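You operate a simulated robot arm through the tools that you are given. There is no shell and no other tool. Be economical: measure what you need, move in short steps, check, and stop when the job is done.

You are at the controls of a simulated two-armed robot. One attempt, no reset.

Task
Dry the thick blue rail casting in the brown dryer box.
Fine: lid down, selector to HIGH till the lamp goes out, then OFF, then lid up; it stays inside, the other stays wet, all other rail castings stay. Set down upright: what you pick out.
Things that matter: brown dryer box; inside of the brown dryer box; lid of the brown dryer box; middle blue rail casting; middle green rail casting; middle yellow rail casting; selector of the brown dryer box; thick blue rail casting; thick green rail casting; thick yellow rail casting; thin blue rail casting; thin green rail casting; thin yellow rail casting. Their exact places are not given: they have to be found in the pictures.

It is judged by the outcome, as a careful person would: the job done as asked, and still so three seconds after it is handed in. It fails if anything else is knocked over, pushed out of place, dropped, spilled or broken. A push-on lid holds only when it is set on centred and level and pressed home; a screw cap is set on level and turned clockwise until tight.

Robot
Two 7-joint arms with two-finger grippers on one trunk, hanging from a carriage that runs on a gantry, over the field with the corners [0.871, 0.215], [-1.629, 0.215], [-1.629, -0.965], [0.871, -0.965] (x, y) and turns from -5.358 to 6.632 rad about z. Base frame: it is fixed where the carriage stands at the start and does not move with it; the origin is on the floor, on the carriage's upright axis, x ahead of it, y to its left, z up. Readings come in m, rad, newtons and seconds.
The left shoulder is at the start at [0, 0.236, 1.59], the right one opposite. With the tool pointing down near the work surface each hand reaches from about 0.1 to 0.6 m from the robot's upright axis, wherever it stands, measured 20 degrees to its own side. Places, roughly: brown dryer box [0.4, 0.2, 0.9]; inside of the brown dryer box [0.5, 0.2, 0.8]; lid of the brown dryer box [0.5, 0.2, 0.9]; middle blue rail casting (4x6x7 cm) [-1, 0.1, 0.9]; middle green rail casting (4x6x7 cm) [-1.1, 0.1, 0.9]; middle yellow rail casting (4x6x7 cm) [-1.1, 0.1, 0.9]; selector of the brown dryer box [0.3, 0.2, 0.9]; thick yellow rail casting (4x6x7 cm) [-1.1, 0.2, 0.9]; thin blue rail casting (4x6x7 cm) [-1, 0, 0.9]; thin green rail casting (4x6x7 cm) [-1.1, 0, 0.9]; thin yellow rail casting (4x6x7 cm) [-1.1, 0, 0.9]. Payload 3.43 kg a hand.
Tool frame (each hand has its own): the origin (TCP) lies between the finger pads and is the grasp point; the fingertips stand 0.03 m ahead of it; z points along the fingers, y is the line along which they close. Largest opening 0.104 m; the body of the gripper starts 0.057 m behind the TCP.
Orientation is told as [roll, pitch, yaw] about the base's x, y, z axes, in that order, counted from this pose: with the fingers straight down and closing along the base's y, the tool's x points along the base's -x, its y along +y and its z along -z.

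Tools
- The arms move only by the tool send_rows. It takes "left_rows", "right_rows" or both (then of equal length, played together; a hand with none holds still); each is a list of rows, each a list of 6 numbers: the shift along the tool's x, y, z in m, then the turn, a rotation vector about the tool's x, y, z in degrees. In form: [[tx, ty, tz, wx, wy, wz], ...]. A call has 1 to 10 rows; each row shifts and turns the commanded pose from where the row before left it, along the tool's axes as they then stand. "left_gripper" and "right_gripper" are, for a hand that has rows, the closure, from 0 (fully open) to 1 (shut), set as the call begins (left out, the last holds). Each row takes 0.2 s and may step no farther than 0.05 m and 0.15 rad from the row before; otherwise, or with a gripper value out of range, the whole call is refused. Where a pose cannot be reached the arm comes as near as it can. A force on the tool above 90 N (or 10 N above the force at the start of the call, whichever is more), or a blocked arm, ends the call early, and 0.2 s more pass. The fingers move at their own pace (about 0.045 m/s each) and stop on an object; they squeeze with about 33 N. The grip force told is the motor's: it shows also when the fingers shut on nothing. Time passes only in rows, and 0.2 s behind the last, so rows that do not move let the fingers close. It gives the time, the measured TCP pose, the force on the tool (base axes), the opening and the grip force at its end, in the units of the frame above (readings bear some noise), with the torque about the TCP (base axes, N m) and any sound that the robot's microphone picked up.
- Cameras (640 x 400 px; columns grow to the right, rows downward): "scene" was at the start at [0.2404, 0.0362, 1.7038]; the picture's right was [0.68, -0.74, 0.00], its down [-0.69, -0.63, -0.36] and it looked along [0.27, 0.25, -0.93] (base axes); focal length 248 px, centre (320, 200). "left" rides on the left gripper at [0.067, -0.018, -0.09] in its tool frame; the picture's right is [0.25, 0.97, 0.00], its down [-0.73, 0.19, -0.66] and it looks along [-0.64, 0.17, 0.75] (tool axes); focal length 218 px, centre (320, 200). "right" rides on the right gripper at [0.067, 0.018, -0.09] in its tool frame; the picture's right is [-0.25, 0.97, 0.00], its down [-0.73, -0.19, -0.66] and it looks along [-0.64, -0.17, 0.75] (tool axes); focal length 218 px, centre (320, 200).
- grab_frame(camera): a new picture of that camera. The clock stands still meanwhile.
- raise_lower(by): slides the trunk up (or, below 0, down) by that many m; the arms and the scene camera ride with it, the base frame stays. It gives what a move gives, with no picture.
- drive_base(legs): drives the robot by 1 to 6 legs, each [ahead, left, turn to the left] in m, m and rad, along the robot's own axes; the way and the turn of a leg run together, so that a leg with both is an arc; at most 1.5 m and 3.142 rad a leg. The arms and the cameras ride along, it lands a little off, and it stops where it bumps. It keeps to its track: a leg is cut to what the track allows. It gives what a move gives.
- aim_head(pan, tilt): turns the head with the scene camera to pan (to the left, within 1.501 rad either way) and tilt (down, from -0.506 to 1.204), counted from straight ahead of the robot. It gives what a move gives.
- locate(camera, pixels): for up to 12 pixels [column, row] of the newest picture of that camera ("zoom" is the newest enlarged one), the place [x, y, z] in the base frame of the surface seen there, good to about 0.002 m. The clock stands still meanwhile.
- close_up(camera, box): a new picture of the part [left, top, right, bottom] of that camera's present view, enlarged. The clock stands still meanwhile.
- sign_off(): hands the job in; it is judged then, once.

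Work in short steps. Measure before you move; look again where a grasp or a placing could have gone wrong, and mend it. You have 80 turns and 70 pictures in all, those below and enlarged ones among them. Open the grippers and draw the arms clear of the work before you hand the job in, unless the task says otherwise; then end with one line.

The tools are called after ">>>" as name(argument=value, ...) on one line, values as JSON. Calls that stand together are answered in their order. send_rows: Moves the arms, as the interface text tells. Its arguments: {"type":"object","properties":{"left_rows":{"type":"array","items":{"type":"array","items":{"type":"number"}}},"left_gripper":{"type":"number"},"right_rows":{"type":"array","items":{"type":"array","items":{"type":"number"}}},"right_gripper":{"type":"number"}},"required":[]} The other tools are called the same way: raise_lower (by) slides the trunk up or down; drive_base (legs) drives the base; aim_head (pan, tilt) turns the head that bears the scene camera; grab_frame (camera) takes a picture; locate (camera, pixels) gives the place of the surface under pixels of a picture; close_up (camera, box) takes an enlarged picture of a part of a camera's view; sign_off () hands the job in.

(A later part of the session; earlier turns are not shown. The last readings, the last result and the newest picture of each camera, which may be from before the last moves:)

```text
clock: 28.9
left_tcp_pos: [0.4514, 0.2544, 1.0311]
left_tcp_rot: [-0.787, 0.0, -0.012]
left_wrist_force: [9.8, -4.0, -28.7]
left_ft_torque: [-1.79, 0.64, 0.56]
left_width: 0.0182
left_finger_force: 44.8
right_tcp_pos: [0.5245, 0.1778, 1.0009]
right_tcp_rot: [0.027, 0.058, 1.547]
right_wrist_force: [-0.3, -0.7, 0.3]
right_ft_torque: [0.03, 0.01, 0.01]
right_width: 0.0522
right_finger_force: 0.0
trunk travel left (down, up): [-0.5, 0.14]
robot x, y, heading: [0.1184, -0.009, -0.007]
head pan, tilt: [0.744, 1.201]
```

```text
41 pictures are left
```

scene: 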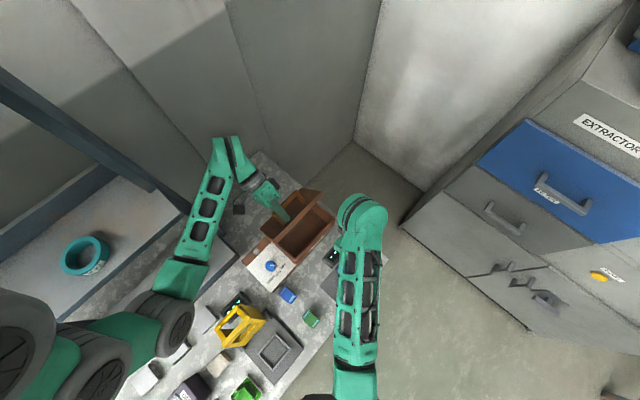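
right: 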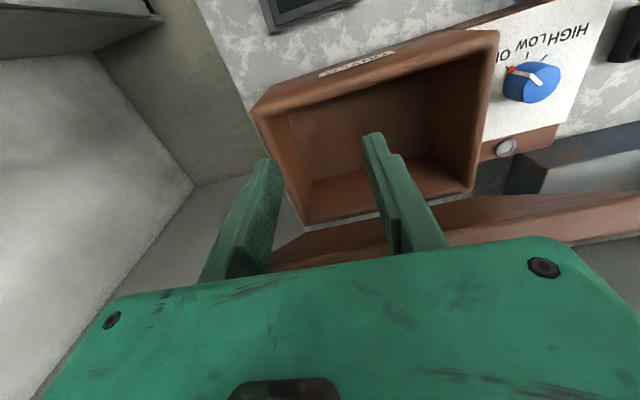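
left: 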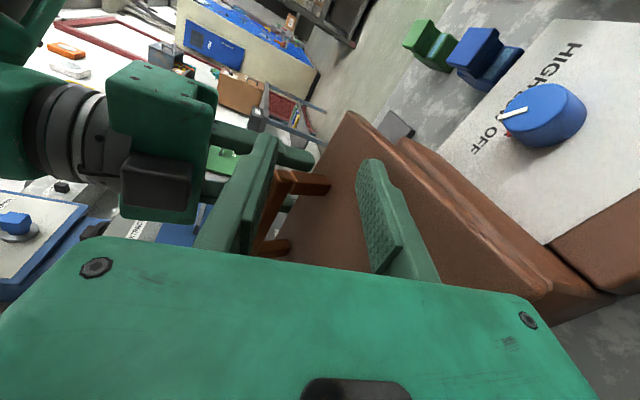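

The box is empty, the right fingers are in front of the lid. Nudge 1 cm further, then open the left gripper.

>>> send_rows(right_rows=[[-0.01, 0, 0, 0, 0, 0], [0, 0, 0, 0, 0, 0]])

>>> send_rows(left_rows=[[0, 0, 0, 0, 0, 0], [0, 0, 0, 0, 0, 0], [0, 0, 0, 0, 0, 0], [0, 0, -0.01, 0, 0, 0], [0, 0, 0, 0, 0, 0]], left_gripper=0.35)

>>> grab_frame(camera="left")

```text
clock: 29.5
left_tcp_pos: [0.4507, 0.2547, 1.0313]
left_tcp_rot: [-0.787, -0.003, -0.01]
left_wrist_force: [10.4, -2.6, -33.4]
left_ft_torque: [-1.78, 0.64, 0.5]
left_width: 0.018
left_finger_force: 45.4
right_tcp_pos: [0.5254, 0.1885, 1.0007]
right_tcp_rot: [0.023, 0.058, 1.548]
right_wrist_force: [0.2, 0.1, 0.8]
right_ft_torque: [-0.01, -0.03, 0.02]
right_width: 0.0519
right_finger_force: 0.1
trunk travel left (down, up): [-0.5, 0.14]
robot x, y, heading: [0.1183, -0.0063, -0.005]
head pan, tilt: [0.744, 1.201]
```

```text
clock: 30.7
left_tcp_pos: [0.4511, 0.2629, 1.0397]
left_tcp_rot: [-0.788, -0.003, -0.012]
left_wrist_force: [0.6, -0.2, -0.1]
left_ft_torque: [-0.01, -0.02, 0.07]
left_width: 0.0677
left_finger_force: 0.1
right_tcp_pos: [0.5253, 0.1895, 1.0012]
right_tcp_rot: [0.027, 0.055, 1.548]
right_wrist_force: [0.1, -2.3, 1.1]
right_ft_torque: [0.06, 0.04, 0.03]
right_width: 0.0524
right_finger_force: 0.1
trunk travel left (down, up): [-0.5, 0.14]
robot x, y, heading: [0.1224, -0.004, -0.007]
head pan, tilt: [0.744, 1.201]
```

```text
40 pictures are left
```

left: 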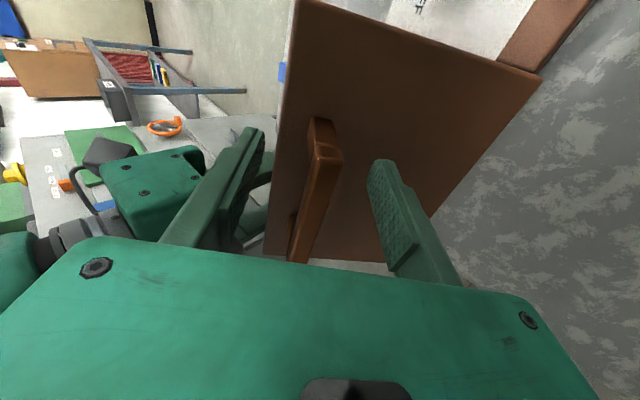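

Lid rests on the right fingers with ~2 N. Slide the left hand along −x off the handle, then up while rolling upright.

>>> send_rows(left_rows=[[0.02, 0, 0, 0, 0, 0], [0.03, 0, 0, 0, 0, 0], [0.03, 0, 0, 0, 0, 0], [0.03, 0, -0.01, 0, 0, 0], [0.02, -0.02, -0.02, 0, 0, 0], [0.0, -0.025, -0.025, -5, 0, 0], [0.0, -0.025, -0.025, -5, 0, 0], [0.0, -0.025, -0.025, -5, 0, 0]])

```text
clock: 32.0
left_tcp_pos: [0.3042, 0.2218, 1.018]
left_tcp_rot: [-0.931, 0.145, -0.04]
left_wrist_force: [-0.9, -0.7, -0.7]
left_ft_torque: [-0.04, 0.01, 0.0]
left_width: 0.0676
left_finger_force: 0.0
left hand out of reach, approached as far as the arm can: row 5, 6
right_tcp_pos: [0.5406, 0.1761, 1.0067]
right_tcp_rot: [0.02, 0.063, 1.534]
right_wrist_force: [-1.0, -2.0, 2.1]
right_ft_torque: [0.02, 0.03, 0.13]
right_width: 0.0525
right_finger_force: 0.1
trunk travel left (down, up): [-0.5, 0.14]
robot x, y, heading: [0.1245, -0.0071, -0.017]
head pan, tilt: [0.744, 1.201]
stopped in row 6 (left hand): the arm was blocked; the commanded pose is now the measured one
```

Left is off the lid; arm reports blocked. I look.

>>> grab_frame(camera="scene")

```text
39 pictures are left
```

scene: 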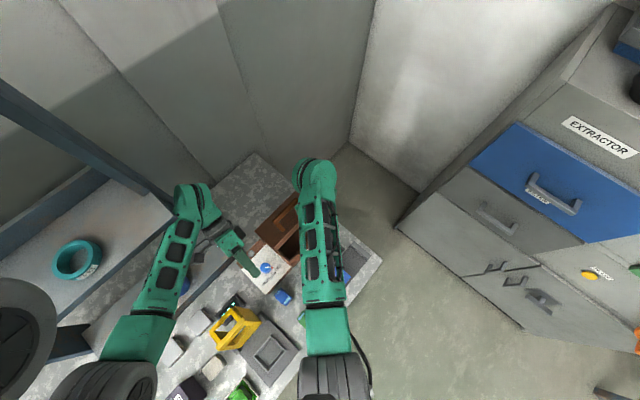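

Left clear. Roll it upright in place.

>>> send_rows(left_rows=[[0, 0, 0, -8, 0, 0], [0, 0, 0, -8, 0, 0], [0, 0, 0, -8, 0, 0], [0, 0, 0, -8, 0, 0], [0, 0, 0, -8, -4, 0], [0, 0, 0, -8, -4, 0], [0, 0, 0, -4, 0, 0]])

>>> grab_frame(camera="right")

```text
refused: row 5 steps farther than a row can; nothing moved
```

```text
38 pictures are left
```

right: 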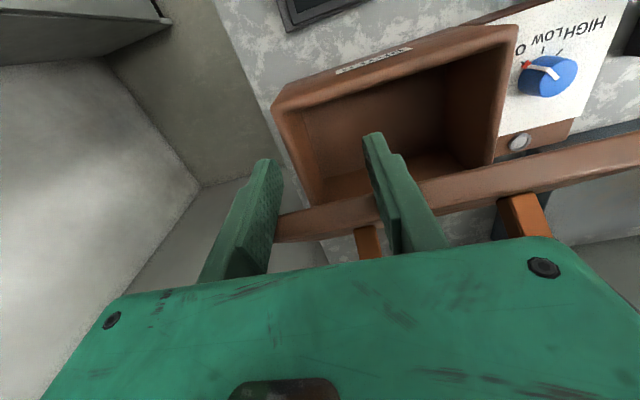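

The lid still stands open in front of the right fingers. Roll left upright in smaller steps, then push the lid with the right to y≈0.24.

>>> send_rows(left_rows=[[0, 0, 0, -8, 0, 0], [0, 0, 0, -8, 0, 0], [0, 0, 0, -8, 0, 0], [0, 0, 0, -8, 0, 0], [0, 0, 0, -8, 0, 0], [0, 0, 0, -8, 0, 0], [0, 0, 0, -4, -5, 0], [0, 0, 0, 0, -3, 0], [0, 0, -0.04, 0, 0, 0]])

>>> send_rows(right_rows=[[-0.015, 0.003, 0, 0, 0, 0], [-0.015, 0.003, 0, 0, 0, 0], [-0.015, 0.003, 0, 0, 0, 0], [-0.015, 0.003, -0.003, 0, 0, 0], [0, 0, 0, 0, 0, 0]])

>>> grab_frame(camera="scene")

```text
clock: 33.8
left_tcp_pos: [0.2941, 0.2273, 1.0163]
left_tcp_rot: [-0.009, 0.037, -0.027]
left_wrist_force: [-0.3, -0.4, -0.3]
left_ft_torque: [0.02, 0.0, 0.02]
left_width: 0.0675
left_finger_force: 0.1
right_tcp_pos: [0.5283, 0.1736, 1.0015]
right_tcp_rot: [0.028, 0.064, 1.531]
right_wrist_force: [-13.5, -46.2, 38.5]
right_ft_torque: [0.66, 1.41, 1.76]
right_width: 0.0525
right_finger_force: 0.1
trunk travel left (down, up): [-0.5, 0.14]
robot x, y, heading: [0.1215, -0.0089, -0.016]
head pan, tilt: [0.744, 1.201]
stopped in row 8 (right hand): the force on the tool passed its limit at 90 N (the readings are from after the stop); the commanded pose is now the measured one
```

```text
clock: 34.1
left_tcp_pos: [0.2926, 0.2243, 1.0178]
left_tcp_rot: [-0.012, 0.037, -0.029]
left_wrist_force: [-0.4, -0.2, 0.6]
left_ft_torque: [0.03, -0.03, 0.05]
left_width: 0.0675
left_finger_force: 0.0
right_tcp_pos: [0.5302, 0.1749, 1.004]
right_tcp_rot: [0.026, 0.065, 1.526]
right_wrist_force: [-19.4, -47.6, 41.3]
right_ft_torque: [0.67, 1.56, 1.94]
right_width: 0.0541
right_finger_force: 1.9
trunk travel left (down, up): [-0.5, 0.14]
robot x, y, heading: [0.1238, -0.0092, -0.016]
head pan, tilt: [0.744, 1.201]
stopped in row 1 (right hand): the force on the tool passed its limit at 102 N (the readings are from after the stop); the commanded pose is now the measured one
```

```text
37 pictures are left
```

scene: 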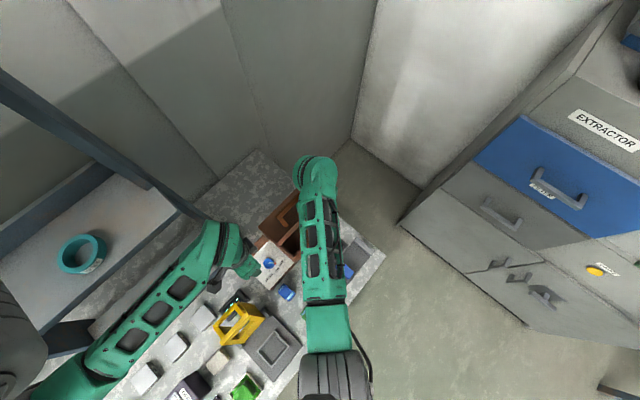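

The upward force means the lid edge touches the gripper's palm; I back off 1 cm and raise the right hand 2 cm, then look.

>>> send_rows(right_rows=[[0.008, 0, -0.005, 0, 0, 0], [0.0, 0, -0.015, 0, 0, 0], [0, 0, 0, 0, 0, 0]], left_rows=[[0.02, 0, -0.02, 0, 0, 0], [0.02, 0, -0.02, 0, 0, 0], [0, 0, 0, 0, 0, 0]])

>>> grab_frame(camera="right")

>>> close_up(camera="scene", box=[210, 140, 370, 280])

```text
clock: 34.9
left_tcp_pos: [0.2547, 0.2332, 1.06]
left_tcp_rot: [-0.005, 0.037, -0.024]
left_wrist_force: [0.2, 0.2, -0.5]
left_ft_torque: [0.01, -0.02, 0.0]
left_width: 0.0676
left_finger_force: 0.1
right_tcp_pos: [0.5295, 0.1777, 1.0238]
right_tcp_rot: [0.025, 0.06, 1.533]
right_wrist_force: [-0.9, 0.8, 0.0]
right_ft_torque: [0.03, 0.0, 0.02]
right_width: 0.052
right_finger_force: 0.1
trunk travel left (down, up): [-0.5, 0.14]
robot x, y, heading: [0.1225, -0.0071, -0.018]
head pan, tilt: [0.744, 1.201]
```

```text
36 pictures are left
```

right: 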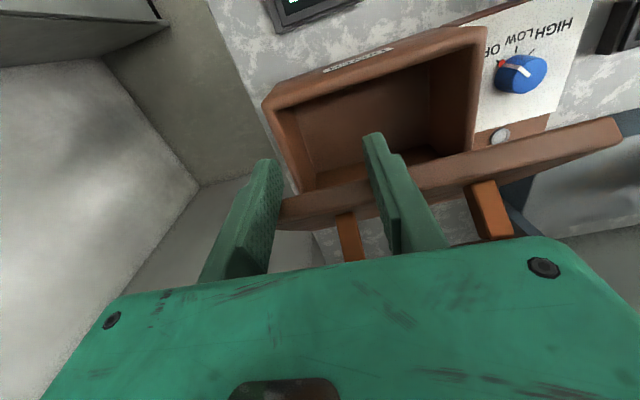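

```text
2.86 times, centred on (290, 210) of scene
```

zoom: 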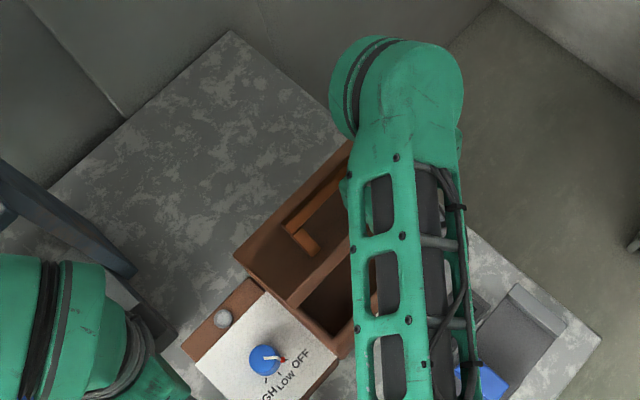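

Measure the lid's edge now.

>>> locate(camera="zoom", pixels=[[290, 298], [320, 270], [338, 252], [240, 256], [305, 240], [325, 195]])

>>> locate(camera="right", pixels=[[320, 205], [320, 190], [500, 165], [600, 130]])

```text
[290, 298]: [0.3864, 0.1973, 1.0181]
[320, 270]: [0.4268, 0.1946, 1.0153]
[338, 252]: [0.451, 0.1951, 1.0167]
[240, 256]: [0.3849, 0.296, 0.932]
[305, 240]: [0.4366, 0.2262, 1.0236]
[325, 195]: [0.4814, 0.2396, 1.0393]
```

```text
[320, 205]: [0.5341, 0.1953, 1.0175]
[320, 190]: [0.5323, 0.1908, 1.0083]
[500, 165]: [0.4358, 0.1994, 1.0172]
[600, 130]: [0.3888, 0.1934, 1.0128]
```

Lid at ~40° with the edge at (y 0.195, z 1.017). I push along the edge's arc with the right hand.

>>> send_rows(right_rows=[[-0.01, 0, -0.009, 0, 0, 0], [-0.011, 0, -0.009, 0, 0, 0], [-0.012, 0, -0.007, 0, 0, 0], [-0.012, 0, -0.007, 0, 0, 0], [-0.012, 0, -0.004, 0, 0, 0], [-0.013, 0, -0.004, 0, 0, 0], [-0.013, 0, -0.002, 0, 0, 0], [-0.014, 0, -0.002, 0, 0, 0], [0, 0, 0, 0, 0, 0]])

>>> grab_frame(camera="scene")

```text
clock: 36.9
left_tcp_pos: [0.2563, 0.2332, 1.0592]
left_tcp_rot: [-0.006, 0.037, -0.028]
left_wrist_force: [0.0, -0.4, -0.1]
left_ft_torque: [0.01, -0.03, -0.02]
left_width: 0.0675
left_finger_force: 0.1
right_tcp_pos: [0.5282, 0.2732, 1.0654]
right_tcp_rot: [0.026, 0.06, 1.53]
right_wrist_force: [-0.1, 0.0, 0.8]
right_ft_torque: [0.03, 0.0, 0.03]
right_width: 0.0518
right_finger_force: 0.1
right hand out of reach, approached as far as the arm can: row 8
trunk travel left (down, up): [-0.5, 0.14]
robot x, y, heading: [0.1198, -0.0039, -0.015]
head pan, tilt: [0.744, 1.201]
```

```text
34 pictures are left
```

scene: 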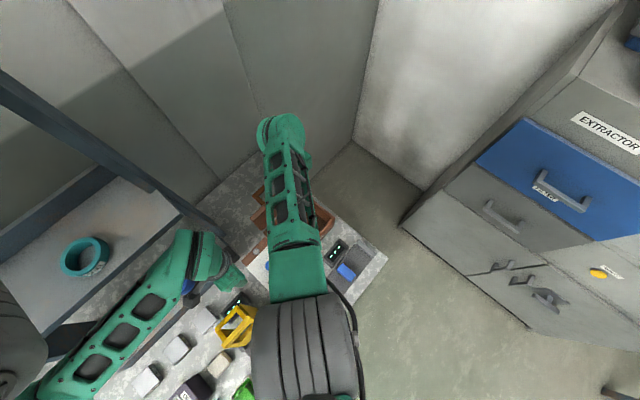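

Near right-arm reach. Back off the right hand and see whether the lid stays.

>>> send_rows(right_rows=[[0.02, 0, 0, 0, 0, 0], [0.04, 0, 0, 0, 0, 0], [0.045, 0, 0, 0, 0, 0], [0.045, 0, -0.01, 0, 0, 0], [0.045, 0, -0.02, 0, 0, 0], [0.045, 0, -0.02, 0, 0, 0]])

>>> close_up(camera="scene", box=[200, 140, 370, 320])

```text
clock: 38.3
left_tcp_pos: [0.2569, 0.233, 1.0607]
left_tcp_rot: [-0.005, 0.033, -0.027]
left_wrist_force: [-0.4, 0.2, -0.3]
left_ft_torque: [0.03, 0.01, -0.02]
left_width: 0.0675
left_finger_force: 0.0
right_tcp_pos: [0.6363, 0.1437, 1.0768]
right_tcp_rot: [0.028, 0.062, 1.533]
right_wrist_force: [0.0, -0.2, -0.3]
right_ft_torque: [0.01, 0.0, 0.01]
right_width: 0.0522
right_finger_force: 0.1
right hand out of reach, approached as far as the arm can: row 2, 3, 4, 5, 6
trunk travel left (down, up): [-0.5, 0.14]
robot x, y, heading: [0.1201, -0.0084, -0.013]
head pan, tilt: [0.744, 1.201]
```

```text
2.22 times, centred on (285, 230) of scene
```

zoom: 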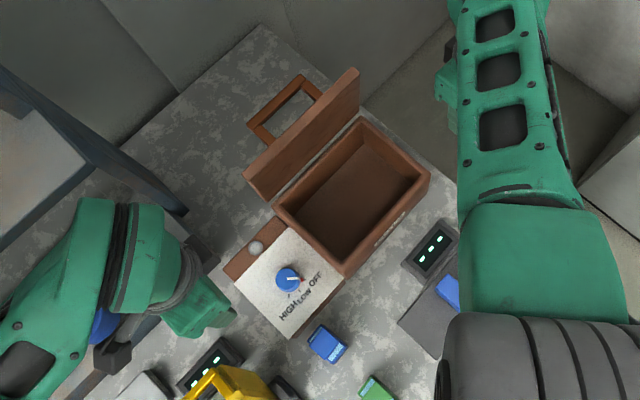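

The lid stands open, box empty. Measure lid and the blue casting.

>>> locate(camera="zoom", pixels=[[300, 130], [260, 190], [275, 102], [300, 78], [350, 215], [318, 230], [320, 345], [330, 335], [335, 352], [376, 390], [288, 277], [375, 175]])

>>> close_up(camera="scene", box=[270, 270, 330, 330])

```text
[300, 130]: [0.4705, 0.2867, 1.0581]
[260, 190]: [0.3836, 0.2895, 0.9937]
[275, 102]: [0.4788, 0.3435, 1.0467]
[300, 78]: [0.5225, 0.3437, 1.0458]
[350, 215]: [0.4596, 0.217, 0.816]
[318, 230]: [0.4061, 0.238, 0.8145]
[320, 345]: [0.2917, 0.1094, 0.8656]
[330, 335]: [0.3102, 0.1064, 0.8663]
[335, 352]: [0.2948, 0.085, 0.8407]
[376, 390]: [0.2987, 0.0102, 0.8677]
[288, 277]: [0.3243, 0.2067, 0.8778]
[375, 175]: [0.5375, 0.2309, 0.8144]
```

```text
6.67 times, centred on (300, 300) of scene
```

zoom: 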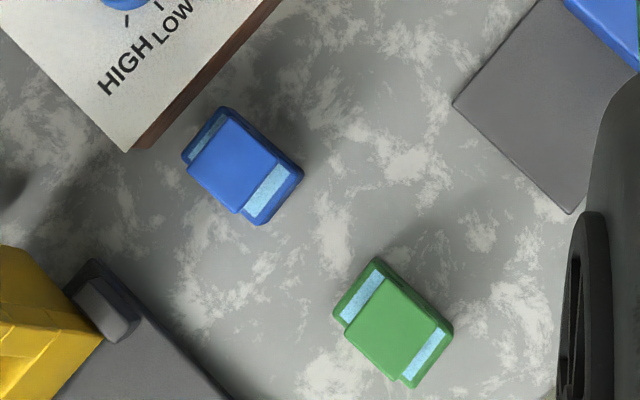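

Measure the casting's corners precisely on the zoom.

>>> locate(camera="zoom", pixels=[[225, 120], [194, 168], [235, 205], [270, 160], [208, 125], [190, 150], [280, 180], [255, 215], [232, 165], [292, 172], [260, 205], [395, 325]])

>>> grab_frame(camera="left")

```text
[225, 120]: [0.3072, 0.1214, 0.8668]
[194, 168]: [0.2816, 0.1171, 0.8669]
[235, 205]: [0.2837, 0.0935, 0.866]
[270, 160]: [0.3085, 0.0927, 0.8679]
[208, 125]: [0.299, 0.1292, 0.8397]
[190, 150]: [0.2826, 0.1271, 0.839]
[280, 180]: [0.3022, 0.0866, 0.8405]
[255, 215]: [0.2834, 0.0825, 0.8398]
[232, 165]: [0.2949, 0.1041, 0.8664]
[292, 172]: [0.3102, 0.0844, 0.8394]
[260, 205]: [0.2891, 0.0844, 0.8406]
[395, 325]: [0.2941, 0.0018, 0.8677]
```

```text
31 pictures are left
```

left: 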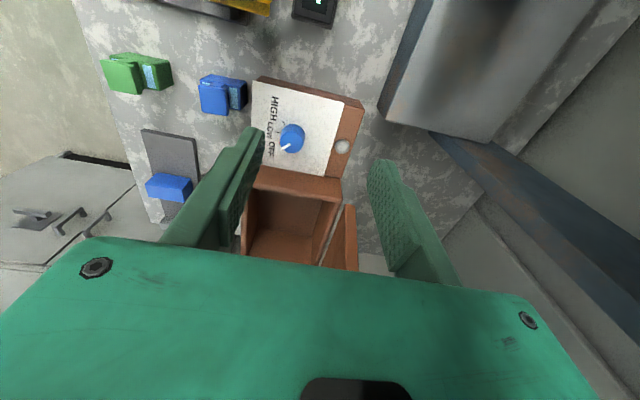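

Casting: head x 0.278–0.313, y 0.092–0.122, top 0.867, ledges at 0.84. I'll grip the head across y with the left hand, tips to z≈0.845. First move left above it, right hand clear.

>>> send_rows(left_rows=[[-0.01, -0.032, 0.0, 0, 0, 0], [-0.01, -0.032, 0.02, 0, 0, 0], [-0.01, -0.032, 0.03, 0, 0, 0], [-0.009, -0.031, 0.03, 0, -2, -1.5], [0, 0, 0.02, 0, 0, 0], [0, 0, 0, 0, 0, 0]], left_gripper=0.45, right_rows=[[0.03, 0.03, -0.02, 0, 0, 0], [0.03, 0.03, -0.02, 0, 0, 0], [0.04, 0.02, -0.02, 0, 0, 0], [0.04, 0.02, -0.02, 0, 0, 0], [0.04, 0, 0, 0, 0, 0], [0.04, 0, 0, 0, 0, 0]])

>>> grab_frame(camera="scene")

```text
clock: 39.3
left_tcp_pos: [0.2057, 0.1501, 0.9831]
left_tcp_rot: [0.092, 0.188, 0.123]
left_wrist_force: [13.0, -30.6, 58.0]
left_ft_torque: [0.0, 0.43, 0.55]
left_width: 0.0536
left_finger_force: 0.1
left hand out of reach, approached as far as the arm can: row 4, 5
right_tcp_pos: [0.6711, 0.0859, 1.1281]
right_tcp_rot: [0.025, 0.072, 1.541]
right_wrist_force: [1.2, 0.1, -0.6]
right_ft_torque: [0.0, 0.0, -0.01]
right_width: 0.0518
right_finger_force: 0.0
right hand out of reach, approached as far as the arm can: row 1, 2, 3, 4, 5
trunk travel left (down, up): [-0.5, 0.14]
robot x, y, heading: [0.1236, -0.0294, -0.006]
head pan, tilt: [0.744, 1.201]
stopped in row 5 (left hand): the arm was blocked; the commanded pose is now the measured one
```

```text
30 pictures are left
```

scene: 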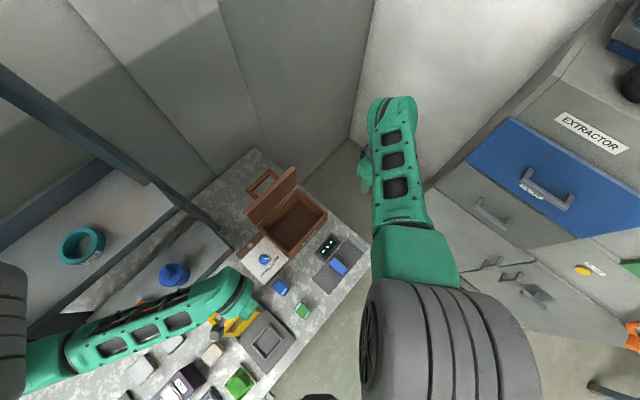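

The left hand presses on something (58 N up), likely the yellow part. I raise the trunk 0.06 to free both arms.

>>> raise_lower(by=0.08)

>>> close_up(camera="scene", box=[100, 200, 340, 400])

```text
clock: 40.5
left_tcp_pos: [0.2148, 0.1667, 1.0485]
left_tcp_rot: [0.099, 0.169, 0.104]
left_wrist_force: [0.1, 0.1, 1.2]
left_ft_torque: [0.0, -0.03, -0.01]
left_width: 0.0571
left_finger_force: 0.2
right_tcp_pos: [0.671, 0.1043, 1.1932]
right_tcp_rot: [0.026, 0.06, 1.537]
right_wrist_force: [-0.2, -0.7, -0.2]
right_ft_torque: [0.0, -0.01, 0.02]
right_width: 0.052
right_finger_force: 0.1
trunk travel left (down, up): [-0.58, 0.06]
robot x, y, heading: [0.1237, -0.0236, -0.014]
head pan, tilt: [0.744, 1.201]
```

```text
2.00 times, centred on (220, 300) of scene
```

zoom: 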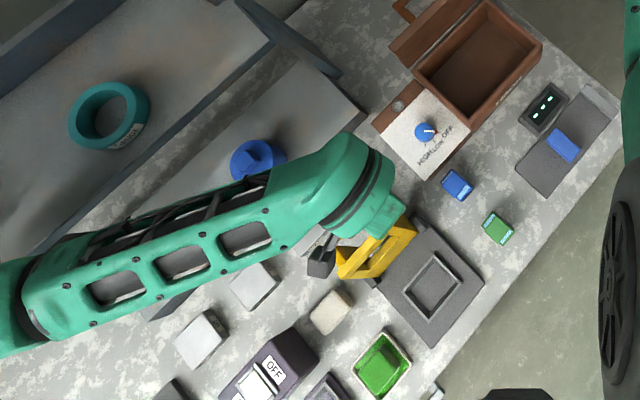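

Check heights of the yellow part and things under the left arm.

>>> locate(camera="zoom", pixels=[[405, 235], [350, 268], [390, 250], [255, 155], [432, 285], [458, 185], [497, 228], [340, 310], [250, 285], [200, 340], [110, 100], [380, 365]])

>>> grab_frame(camera="left")

```text
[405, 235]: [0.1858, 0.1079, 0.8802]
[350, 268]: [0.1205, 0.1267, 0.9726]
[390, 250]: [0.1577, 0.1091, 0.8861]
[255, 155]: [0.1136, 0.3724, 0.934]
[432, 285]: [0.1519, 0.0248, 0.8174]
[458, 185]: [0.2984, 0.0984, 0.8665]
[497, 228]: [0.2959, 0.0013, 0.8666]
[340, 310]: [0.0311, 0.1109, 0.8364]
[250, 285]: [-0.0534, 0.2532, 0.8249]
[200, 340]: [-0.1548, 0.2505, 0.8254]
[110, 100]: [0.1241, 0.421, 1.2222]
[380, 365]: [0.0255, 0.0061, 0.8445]
```

```text
28 pictures are left
```

left: 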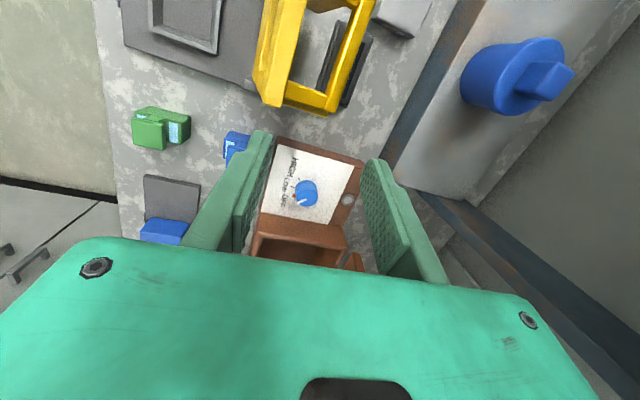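

The left elbow evidently presses on the shelf frame to the left. Better stance: robot south of the table facing +y. Check cabinet clearance on the right first.

>>> locate(camera="scene", pixels=[[440, 220], [485, 150], [540, 100], [480, 260], [540, 300], [560, 60], [360, 330], [330, 380], [560, 350]])

>>> raise_lower(by=0.05)

```text
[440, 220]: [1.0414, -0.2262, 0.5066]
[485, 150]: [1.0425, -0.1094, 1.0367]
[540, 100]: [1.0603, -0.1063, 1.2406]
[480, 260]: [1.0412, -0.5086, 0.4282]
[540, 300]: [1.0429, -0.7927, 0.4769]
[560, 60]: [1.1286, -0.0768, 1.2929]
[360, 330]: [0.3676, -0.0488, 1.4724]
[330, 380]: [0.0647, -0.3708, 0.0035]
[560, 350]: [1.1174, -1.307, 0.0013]
```

```text
clock: 41.4
left_tcp_pos: [0.2148, 0.1654, 1.0993]
left_tcp_rot: [0.1, 0.17, 0.106]
left_wrist_force: [-0.2, -0.2, 0.2]
left_ft_torque: [0.0, 0.03, -0.01]
left_width: 0.0572
left_finger_force: 0.0
right_tcp_pos: [0.6709, 0.1034, 1.2438]
right_tcp_rot: [0.026, 0.058, 1.538]
right_wrist_force: [0.3, -0.2, 0.2]
right_ft_torque: [-0.03, 0.03, -0.01]
right_width: 0.052
right_finger_force: 0.0
trunk travel left (down, up): [-0.63, 0.01]
robot x, y, heading: [0.1206, -0.0201, -0.015]
head pan, tilt: [0.744, 1.201]
```

Cabinet front is at x≈1.04: clear. Drive 0.35 m to the right first.

>>> drive_base(legs=[[0, -0.35, 0]])

>>> grab_frame(camera="scene")

```text
clock: 43.7
left_tcp_pos: [0.2103, -0.1845, 1.0983]
left_tcp_rot: [0.098, 0.171, 0.107]
left_wrist_force: [-0.2, -1.0, 0.3]
left_ft_torque: [-0.01, 0.0, 0.03]
left_width: 0.0573
left_finger_force: 0.0
right_tcp_pos: [0.6681, -0.246, 1.2435]
right_tcp_rot: [0.023, 0.058, 1.54]
right_wrist_force: [0.0, 1.1, -0.9]
right_ft_torque: [-0.03, -0.01, -0.02]
right_width: 0.0522
right_finger_force: 0.1
trunk travel left (down, up): [-0.63, 0.01]
robot x, y, heading: [0.1178, -0.3724, -0.011]
head pan, tilt: [0.744, 1.201]
```

```text
27 pictures are left
```

scene: 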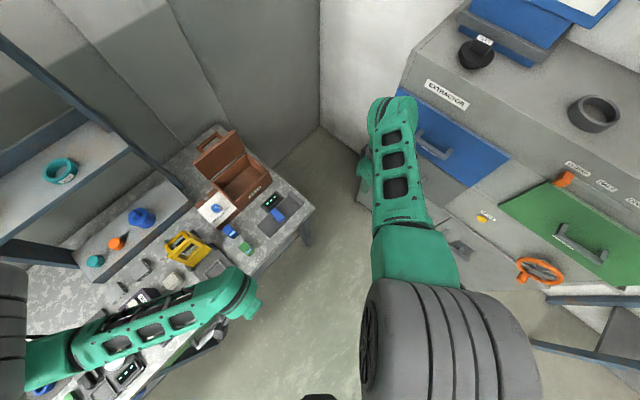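

All undisturbed. Turn left 90° in place, then shift to about (0.39, −0.25).

>>> drive_base(legs=[[0, 0, 1.58], [0, -0.27, 0]])

>>> aim_head(pan=0, tilt=0.95)

>>> grab_frame(camera="scene")

```text
clock: 49.4
left_tcp_pos: [0.1985, -0.2811, 1.0978]
left_tcp_rot: [0.097, 0.171, 1.69]
left_wrist_force: [-0.2, 0.2, 0.1]
left_ft_torque: [0.0, -0.04, 0.04]
left_width: 0.0571
left_finger_force: 0.1
right_tcp_pos: [0.2546, 0.1746, 1.2441]
right_tcp_rot: [0.025, 0.057, 3.122]
right_wrist_force: [0.2, 1.1, -0.5]
right_ft_torque: [0.0, -0.02, -0.01]
right_width: 0.0523
right_finger_force: 0.1
trunk travel left (down, up): [-0.63, 0.01]
robot x, y, heading: [0.3878, -0.3727, 1.573]
head pan, tilt: [0.744, 1.201]
```

```text
clock: 50.5
left_tcp_pos: [0.1981, -0.2817, 1.0995]
left_tcp_rot: [0.097, 0.17, 1.691]
left_wrist_force: [0.1, 0.0, -0.6]
left_ft_torque: [-0.03, 0.01, 0.01]
left_width: 0.0573
left_finger_force: 0.2
right_tcp_pos: [0.2542, 0.1768, 1.2444]
right_tcp_rot: [0.024, 0.058, 3.121]
right_wrist_force: [0.5, -0.4, 0.3]
right_ft_torque: [-0.03, -0.02, -0.01]
right_width: 0.0521
right_finger_force: 0.0
trunk travel left (down, up): [-0.63, 0.01]
robot x, y, heading: [0.3895, -0.3743, 1.577]
head pan, tilt: [0.0, 0.949]
```

```text
26 pictures are left
```

scene: 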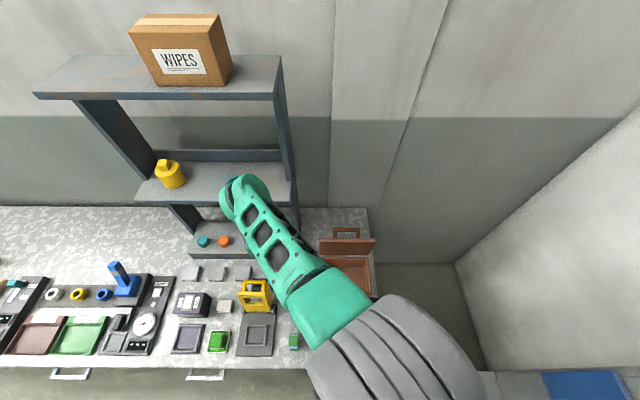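

Facing +y now. Right hand closes along y (yaw≈π), good for the casting. Pull the right hand back a bit, straighten the left.

>>> send_rows(right_rows=[[0.01, 0.04, 0, 0, 0, 0], [0.02, 0.04, 0, 0, 0, 0], [0.02, 0.04, 0, 0, 0, 0], [0.02, 0.03, 0, 0, 0, 0], [0.02, 0, 0, 0, 0, 0]], left_rows=[[0, 0, -0.02, 0, -5, 0], [0, 0, -0.02, 0, -5, 0], [0, 0, -0.02, 5, 0, 0], [0, 0, 0, 0, 0, 5], [0, 0, 0, 0, 0, 0]])

>>> drive_base(legs=[[0.1, 0, 0]])

>>> grab_frame(camera="scene")

```text
clock: 51.7
left_tcp_pos: [0.1824, -0.256, 1.1646]
left_tcp_rot: [0.011, 0.0, 1.585]
left_wrist_force: [0.7, 0.1, -0.4]
left_ft_torque: [0.0, 0.0, 0.0]
left_width: 0.057
left_finger_force: 0.0
left hand out of reach, approached as far as the arm can: row 1, 2
right_tcp_pos: [0.2532, 0.169, 1.2237]
right_tcp_rot: [0.026, 0.059, 3.122]
right_wrist_force: [-0.2, -0.2, 0.8]
right_ft_torque: [0.02, -0.01, 0.02]
right_width: 0.052
right_finger_force: 0.0
right hand out of reach, approached as far as the arm can: row 1, 2, 3, 4, 5
trunk travel left (down, up): [-0.63, 0.01]
robot x, y, heading: [0.3874, -0.3693, 1.57]
head pan, tilt: [0.0, 0.949]
```

```text
clock: 52.9
left_tcp_pos: [0.1817, -0.1581, 1.166]
left_tcp_rot: [0.011, -0.003, 1.586]
left_wrist_force: [0.5, 0.4, 0.6]
left_ft_torque: [-0.03, -0.03, -0.01]
left_width: 0.0574
left_finger_force: 0.1
right_tcp_pos: [0.2509, 0.268, 1.2243]
right_tcp_rot: [0.026, 0.059, 3.122]
right_wrist_force: [0.1, -0.7, 0.7]
right_ft_torque: [-0.01, 0.03, 0.01]
right_width: 0.0518
right_finger_force: 0.1
trunk travel left (down, up): [-0.63, 0.01]
robot x, y, heading: [0.3822, -0.2741, 1.575]
head pan, tilt: [0.0, 0.949]
```

```text
25 pictures are left
```

scene: 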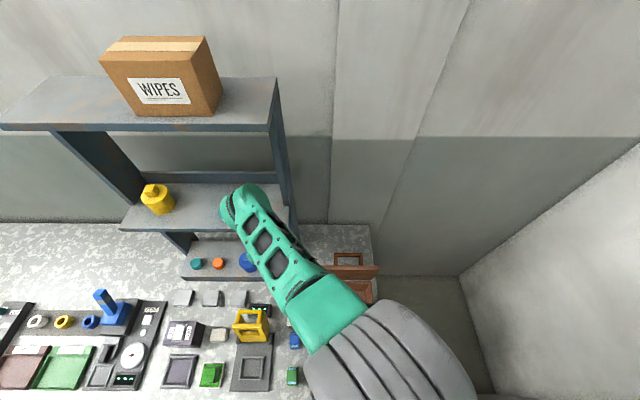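

The right wrist is at a limit with that yaw; rotate it back toward neutral (closing along x) first.

>>> send_rows(right_rows=[[0, 0, 0, 0, 0, 8], [0, 0, 0, 0, 0, 8], [0, 0, 0, 0, 0, 8], [0, 0, 0, 0, 0, 8], [0, 0, 0, 0, 0, 8], [0, 0, 0, 0, 0, 8], [0, 0, 0, 0, 0, 8], [0, 0, 0, 0, 0, 8], [0, 0, 0, 0, 0, 8], [0, 0, 0, 0, 0, 8]])

>>> send_rows(right_rows=[[0, 0, 0, 0, 0, 8], [0.02, 0, 0, 0, 0, 1], [0.04, -0.01, 0, 0, 0, 0], [0.04, -0.02, 0, 0, 0, 0], [0.03, -0.03, 0, 0, 0, 0], [0.0, -0.04, 0, 0, 0, 0], [0.0, -0.04, 0, 0, 0, 0]])

>>> grab_frame(camera="scene")

```text
clock: 55.1
left_tcp_pos: [0.1826, -0.1596, 1.1649]
left_tcp_rot: [0.01, -0.001, 1.586]
left_wrist_force: [1.5, -0.6, -0.7]
left_ft_torque: [0.1, 0.06, 0.01]
left_width: 0.0572
left_finger_force: 0.2
right_tcp_pos: [0.2509, 0.2724, 1.2131]
right_tcp_rot: [-0.06, 0.056, 1.79]
right_wrist_force: [1.3, -1.2, -2.8]
right_ft_torque: [0.16, 0.06, -0.02]
right_width: 0.0522
right_finger_force: 0.1
right hand out of reach, approached as far as the arm can: row 10
trunk travel left (down, up): [-0.63, 0.01]
robot x, y, heading: [0.3855, -0.2758, 1.575]
head pan, tilt: [0.0, 0.949]
```

```text
clock: 56.7
left_tcp_pos: [0.1827, -0.1589, 1.1656]
left_tcp_rot: [0.01, -0.002, 1.587]
left_wrist_force: [0.0, -0.4, -0.3]
left_ft_torque: [-0.01, -0.02, -0.02]
left_width: 0.0573
left_finger_force: 0.0
right_tcp_pos: [0.3998, 0.1499, 1.2386]
right_tcp_rot: [-0.062, 0.033, 1.637]
right_wrist_force: [-1.0, 0.2, -0.4]
right_ft_torque: [0.0, -0.03, 0.01]
right_width: 0.0519
right_finger_force: 0.1
right hand out of reach, approached as far as the arm can: row 1
trunk travel left (down, up): [-0.63, 0.01]
robot x, y, heading: [0.3862, -0.2712, 1.576]
head pan, tilt: [0.0, 0.949]
```

```text
24 pictures are left
```

scene: 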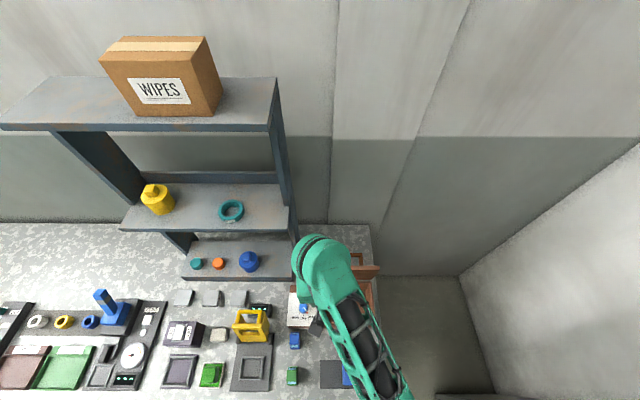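

Right hand is now healthy. I'll use it for the casting, gripping across x. Correct its tilt and move above (0.2955, 0.106).

>>> send_rows(right_rows=[[0, 0, 0, 1.9, -3.5, 3.8], [0.01, 0.026, 0.03, 0, 0, 0], [0.01, 0.026, 0.035, 0, 0, 0], [0.012, 0.026, 0.035, 0, 0, 0], [0.012, 0.026, 0.035, 0, 0, 0], [0, 0, 0.045, 0, 0, 0], [0, 0, 0.045, 0, 0, 0], [0, 0, 0.045, 0, 0, 0], [0, 0, 0, 0, 0, 0]], right_gripper=0.35)

>>> grab_frame(camera="right")

```text
clock: 58.7
left_tcp_pos: [0.1819, -0.1579, 1.1651]
left_tcp_rot: [0.011, -0.001, 1.588]
left_wrist_force: [0.5, -0.2, -0.3]
left_ft_torque: [0.0, -0.01, 0.0]
left_width: 0.0572
left_finger_force: 0.1
right_tcp_pos: [0.331, 0.1164, 1.126]
right_tcp_rot: [-0.095, -0.034, 1.575]
right_wrist_force: [0.4, 0.0, 0.4]
right_ft_torque: [-0.04, 0.0, -0.02]
right_width: 0.0675
right_finger_force: 0.1
right hand out of reach, approached as far as the arm can: row 5, 6, 7, 8
trunk travel left (down, up): [-0.63, 0.01]
robot x, y, heading: [0.3836, -0.2736, 1.574]
head pan, tilt: [0.0, 0.949]
```

```text
23 pictures are left
```

right: 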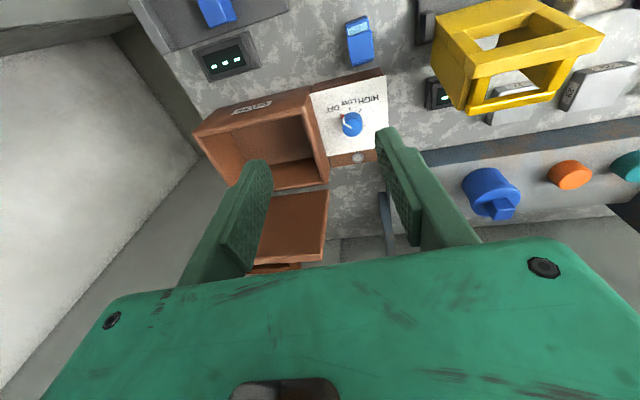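

The trunk is raised 0.13, limiting downward reach; lower it back 0.13.

>>> raise_lower(by=-0.13)

>>> send_rows(right_rows=[[0, 0, 0, -2, -5, 0], [0.002, 0.01, 0, 0, 0, 0], [0.003, 0.012, 0, 0, 0, 0], [0.003, 0.012, 0.01, 0, 0, 0], [0, 0, 0.01, 0, 0, 0], [0, 0, 0, 0, 0, 0]])

```text
clock: 60.3
left_tcp_pos: [0.1813, -0.1568, 1.034]
left_tcp_rot: [0.01, -0.002, 1.587]
left_wrist_force: [-0.2, 0.0, -0.7]
left_ft_torque: [0.03, 0.0, 0.0]
left_width: 0.0573
left_finger_force: 0.0
right_tcp_pos: [0.3311, 0.1159, 0.9961]
right_tcp_rot: [-0.095, -0.034, 1.575]
right_wrist_force: [0.1, 0.3, 0.5]
right_ft_torque: [0.0, 0.01, -0.01]
right_width: 0.0676
right_finger_force: 0.1
trunk travel left (down, up): [-0.5, 0.14]
robot x, y, heading: [0.3898, -0.2706, 1.581]
head pan, tilt: [0.0, 0.949]
```

```text
clock: 61.7
left_tcp_pos: [0.1809, -0.1581, 1.0352]
left_tcp_rot: [0.007, -0.002, 1.587]
left_wrist_force: [-0.2, 0.1, -0.8]
left_ft_torque: [0.0, 0.02, -0.01]
left_width: 0.0573
left_finger_force: 0.1
right_tcp_pos: [0.3196, 0.1042, 1.0329]
right_tcp_rot: [-0.061, -0.119, 1.582]
right_wrist_force: [0.4, -0.7, 0.2]
right_ft_torque: [0.0, -0.01, -0.02]
right_width: 0.0676
right_finger_force: 0.1
right hand out of reach, approached as far as the arm can: row 1, 2, 3, 4, 5
trunk travel left (down, up): [-0.5, 0.14]
robot x, y, heading: [0.3892, -0.2736, 1.576]
head pan, tilt: [0.0, 0.949]
```

Right arm is awkward crossing over; use the left hand for the casting instead. Move right to its own side, then left above the casting.

>>> send_rows(right_rows=[[0.0, -0.04, -0.02, 0, 0, 0], [0.0, -0.04, -0.02, 0, 0, 0], [0.02, -0.04, -0.02, 0, 0, 0], [0.02, -0.04, -0.02, 0, 0, 0], [0.02, -0.04, -0.02, 0, 0, 0], [0.02, -0.03, -0.02, 0, 0, 0], [0.02, 0, 0, 0, 5, 0]])

>>> send_rows(left_rows=[[-0.045, -0.0, 0, 0, 0, 0], [-0.044, -0.02, 0, 0, 0, 0], [-0.044, -0.023, 0, 0, 0, 0], [-0.044, -0.024, 0, 0, 0, 0], [-0.044, -0.024, 0, 0, 0, 0], [-0.043, -0.024, 0.0, 0, 0, 0], [0, 0, 0.035, 0, 0, 0.8], [0, 0, 0.035, 0, 0, 0], [0, 0, 0, 0, 0, 0]], left_gripper=0.35)

>>> grab_frame(camera="scene")

```text
clock: 63.3
left_tcp_pos: [0.1816, -0.158, 1.035]
left_tcp_rot: [0.012, -0.002, 1.585]
left_wrist_force: [-0.1, 0.3, 0.9]
left_ft_torque: [-0.03, -0.01, -0.01]
left_width: 0.0573
left_finger_force: 0.0
right_tcp_pos: [0.5451, -0.0089, 1.1526]
right_tcp_rot: [-0.059, -0.031, 1.577]
right_wrist_force: [0.1, 0.0, 0.2]
right_ft_torque: [0.0, -0.02, 0.01]
right_width: 0.0677
right_finger_force: 0.1
trunk travel left (down, up): [-0.5, 0.14]
robot x, y, heading: [0.3854, -0.2696, 1.575]
head pan, tilt: [0.0, 0.949]
```

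```text
refused: row 4 steps farther than a row can; nothing moved
```

```text
22 pictures are left
```

scene: 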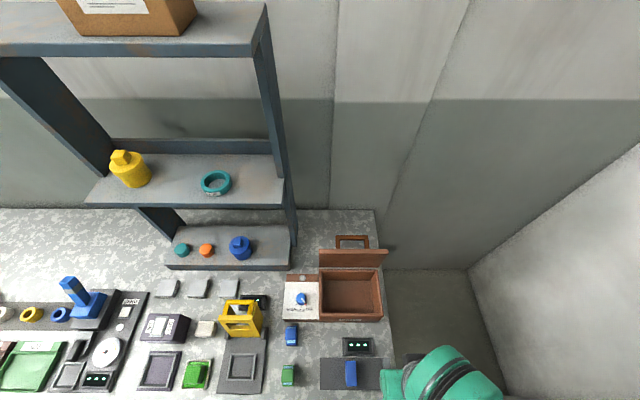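

Clear view; everything in place. Redo the left move with smaller steps.

>>> send_rows(left_rows=[[-0.04, 0, 0, 0, 0, 0], [-0.04, -0.02, 0, 0, 0, 0], [-0.038, -0.02, 0, 0, 0, 0], [-0.038, -0.02, 0, 0, 0, 0], [-0.036, -0.018, 0, 0, 0, 0], [-0.036, -0.018, 0, 0, 0, 0], [-0.036, -0.0185, 0, 0, 0, 0.8], [0, 0, 0.035, 0, 0, 0], [0, 0, 0.035, 0, 0, 0], [0, 0, 0, 0, 0, 0]], left_gripper=0.35)

>>> grab_frame(camera="scene")

```text
clock: 65.5
left_tcp_pos: [0.2924, 0.1062, 0.9637]
left_tcp_rot: [0.011, -0.003, 1.574]
left_wrist_force: [-0.9, -0.6, -0.6]
left_ft_torque: [0.03, 0.01, -0.01]
left_width: 0.0674
left_finger_force: 0.1
right_tcp_pos: [0.5443, -0.0091, 1.1524]
right_tcp_rot: [-0.059, -0.034, 1.579]
right_wrist_force: [0.2, -0.5, -0.8]
right_ft_torque: [0.01, -0.01, -0.04]
right_width: 0.0677
right_finger_force: 0.0
trunk travel left (down, up): [-0.5, 0.14]
robot x, y, heading: [0.3858, -0.2706, 1.576]
head pan, tilt: [0.0, 0.949]
```

```text
21 pictures are left
```

scene: 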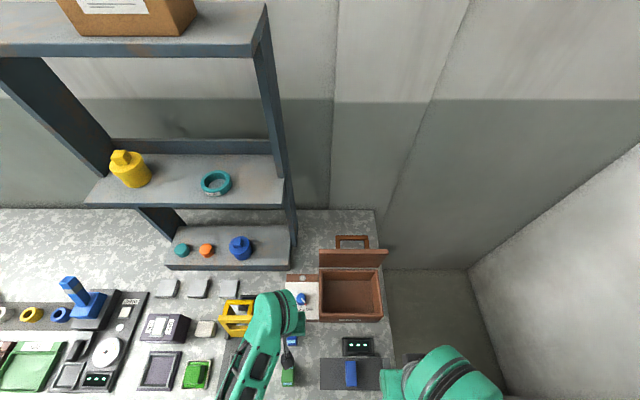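

In reach. Descend to z≈0.855 and close on the casting.

>>> send_rows(left_rows=[[0, -0.003, 0.036, 0, 0, 0], [0, 0, 0.036, 0, 0, 0], [0, 0, 0.036, 0, 0, 0], [0, 0, 0, 0, 0, 0]])

>>> send_rows(left_rows=[[0, 0, 0, 0, 0, 0], [0, 0, 0, 0, 0, 0], [0, 0, 0, 0, 0, 0], [0, 0, 0, 0, 0, 0]], left_gripper=1)

>>> send_rows(left_rows=[[0, 0, -0.03, 0, 0, 0], [0, 0, -0.04, 0, 0, 0], [0, 0, -0.03, 0, 0, 0], [0, 0, 0, 0, 0, 0]])

>>> grab_frame(camera="left")

```text
clock: 66.5
left_tcp_pos: [0.2946, 0.1068, 0.8562]
left_tcp_rot: [0.009, 0.0, 1.574]
left_wrist_force: [0.0, 0.3, -0.1]
left_ft_torque: [-0.02, -0.02, -0.01]
left_width: 0.0673
left_finger_force: 0.2
right_tcp_pos: [0.5441, -0.0096, 1.1536]
right_tcp_rot: [-0.059, -0.034, 1.577]
right_wrist_force: [-0.6, 0.0, -0.1]
right_ft_torque: [0.01, 0.03, 0.02]
right_width: 0.0674
right_finger_force: 0.0
trunk travel left (down, up): [-0.5, 0.14]
robot x, y, heading: [0.3904, -0.2734, 1.575]
head pan, tilt: [0.0, 0.949]
```

```text
clock: 67.5
left_tcp_pos: [0.2949, 0.1062, 0.8556]
left_tcp_rot: [0.009, 0.001, 1.573]
left_wrist_force: [-0.2, 0.4, -0.9]
left_ft_torque: [0.02, -0.04, 0.0]
left_width: 0.0318
left_finger_force: 33.0
right_tcp_pos: [0.5443, -0.0093, 1.1519]
right_tcp_rot: [-0.06, -0.034, 1.578]
right_wrist_force: [-0.2, 0.2, 0.2]
right_ft_torque: [-0.01, -0.03, 0.0]
right_width: 0.0678
right_finger_force: 0.1
trunk travel left (down, up): [-0.5, 0.14]
robot x, y, heading: [0.3864, -0.2711, 1.581]
head pan, tilt: [0.0, 0.949]
```

```text
clock: 68.5
left_tcp_pos: [0.2944, 0.1083, 0.9579]
left_tcp_rot: [0.009, -0.002, 1.573]
left_wrist_force: [0.4, -0.5, -1.9]
left_ft_torque: [0.02, 0.0, -0.01]
left_width: 0.0319
left_finger_force: 32.7
right_tcp_pos: [0.5435, -0.01, 1.154]
right_tcp_rot: [-0.061, -0.032, 1.579]
right_wrist_force: [0.3, 0.1, 0.0]
right_ft_torque: [0.01, -0.01, 0.02]
right_width: 0.0678
right_finger_force: 0.2
trunk travel left (down, up): [-0.5, 0.14]
robot x, y, heading: [0.3869, -0.2729, 1.573]
head pan, tilt: [0.0, 0.949]
```

```text
20 pictures are left
```

left: 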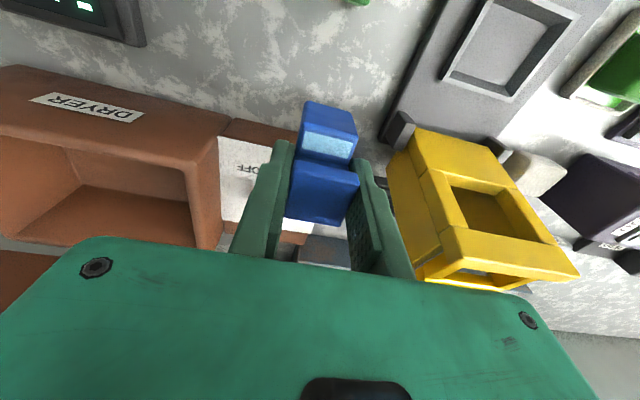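

The casting is held upright. Lift more and carry it over the box at (0.475, 0.215).

>>> send_rows(left_rows=[[0, 0, -0.04, 0, 0, 0], [-0.02, -0.036, 0, 0, 0, 0], [-0.021, -0.036, 0, 0, 0, 0], [-0.022, -0.036, 0, 0, 0, 0], [-0.022, -0.036, 0, 0, 0, 0], [-0.022, -0.036, 0, 0, 0, 0], [0, 0, 0, 0, 0, 0]])

>>> grab_frame(camera="scene")

```text
clock: 70.1
left_tcp_pos: [0.4597, 0.2008, 1.011]
left_tcp_rot: [0.01, -0.002, 1.572]
left_wrist_force: [-0.2, 0.3, -2.5]
left_ft_torque: [0.0, 0.01, 0.03]
left_width: 0.0317
left_finger_force: 33.0
left hand out of reach, approached as far as the arm can: row 6
right_tcp_pos: [0.5444, -0.0096, 1.1527]
right_tcp_rot: [-0.059, -0.033, 1.577]
right_wrist_force: [0.3, 0.7, -0.4]
right_ft_torque: [-0.05, -0.01, 0.0]
right_width: 0.0677
right_finger_force: 0.0
trunk travel left (down, up): [-0.5, 0.14]
robot x, y, heading: [0.3899, -0.2729, 1.58]
head pan, tilt: [0.0, 0.949]
```

```text
19 pictures are left
```

scene: 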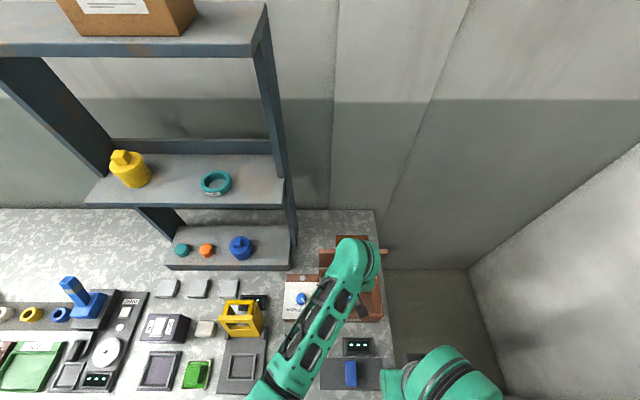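

Near left reach; drive the base 0.06 right (+x) and 0.03 ahead, then adjust.

>>> drive_base(legs=[[0.02, -0.07, 0]])

>>> send_rows(left_rows=[[0, 0.025, 0, 0, 0, 0], [0, 0.025, 0, 0, 0, 0], [0, 0, 0, 0, 0, 0]])

```text
clock: 71.1
left_tcp_pos: [0.5317, 0.2217, 1.0104]
left_tcp_rot: [0.01, -0.001, 1.57]
left_wrist_force: [0.2, 0.6, -2.4]
left_ft_torque: [-0.05, 0.01, -0.02]
left_width: 0.0318
left_finger_force: 32.9
right_tcp_pos: [0.6181, 0.0103, 1.1524]
right_tcp_rot: [-0.059, -0.034, 1.575]
right_wrist_force: [-0.1, 0.3, -0.8]
right_ft_torque: [0.01, -0.03, 0.02]
right_width: 0.0679
right_finger_force: 0.0
trunk travel left (down, up): [-0.5, 0.14]
robot x, y, heading: [0.4592, -0.2518, 1.573]
head pan, tilt: [0.0, 0.949]
```

```text
clock: 71.9
left_tcp_pos: [0.4795, 0.2216, 1.0101]
left_tcp_rot: [0.01, -0.002, 1.573]
left_wrist_force: [-1.0, -0.2, -1.9]
left_ft_torque: [-0.02, -0.05, 0.02]
left_width: 0.0318
left_finger_force: 33.0
right_tcp_pos: [0.6169, 0.0102, 1.1528]
right_tcp_rot: [-0.06, -0.033, 1.575]
right_wrist_force: [0.0, -0.2, 0.1]
right_ft_torque: [-0.01, -0.01, -0.03]
right_width: 0.0675
right_finger_force: 0.1
trunk travel left (down, up): [-0.5, 0.14]
robot x, y, heading: [0.462, -0.2552, 1.579]
head pan, tilt: [0.0, 0.949]
```

Now lower: target TCP z≈0.873 (floor 0.815), y shifted to 0.215.

>>> send_rows(left_rows=[[0.005, 0, 0.03, 0, 0, 0], [0, 0, 0.035, 0, 0, 0], [0, 0, 0.035, 0, 0, 0], [0, 0, 0.025, 0, 0, 0], [0, 0, 0.011, 0, 0, 0], [0, 0, 0, 0, 0, 0]])

```text
clock: 73.3
left_tcp_pos: [0.4617, 0.1927, 0.9387]
left_tcp_rot: [0.011, -0.002, 1.57]
left_wrist_force: [0.1, 0.2, -2.1]
left_ft_torque: [-0.04, 0.01, 0.01]
left_width: 0.0319
left_finger_force: 33.1
left hand out of reach, approached as far as the arm can: row 2, 3, 4, 5
right_tcp_pos: [0.6177, 0.0117, 1.153]
right_tcp_rot: [-0.058, -0.034, 1.575]
right_wrist_force: [0.7, 0.2, 0.4]
right_ft_torque: [-0.05, 0.02, 0.0]
right_width: 0.0675
right_finger_force: 0.1
trunk travel left (down, up): [-0.5, 0.14]
robot x, y, heading: [0.4571, -0.2553, 1.572]
head pan, tilt: [0.0, 0.949]
```

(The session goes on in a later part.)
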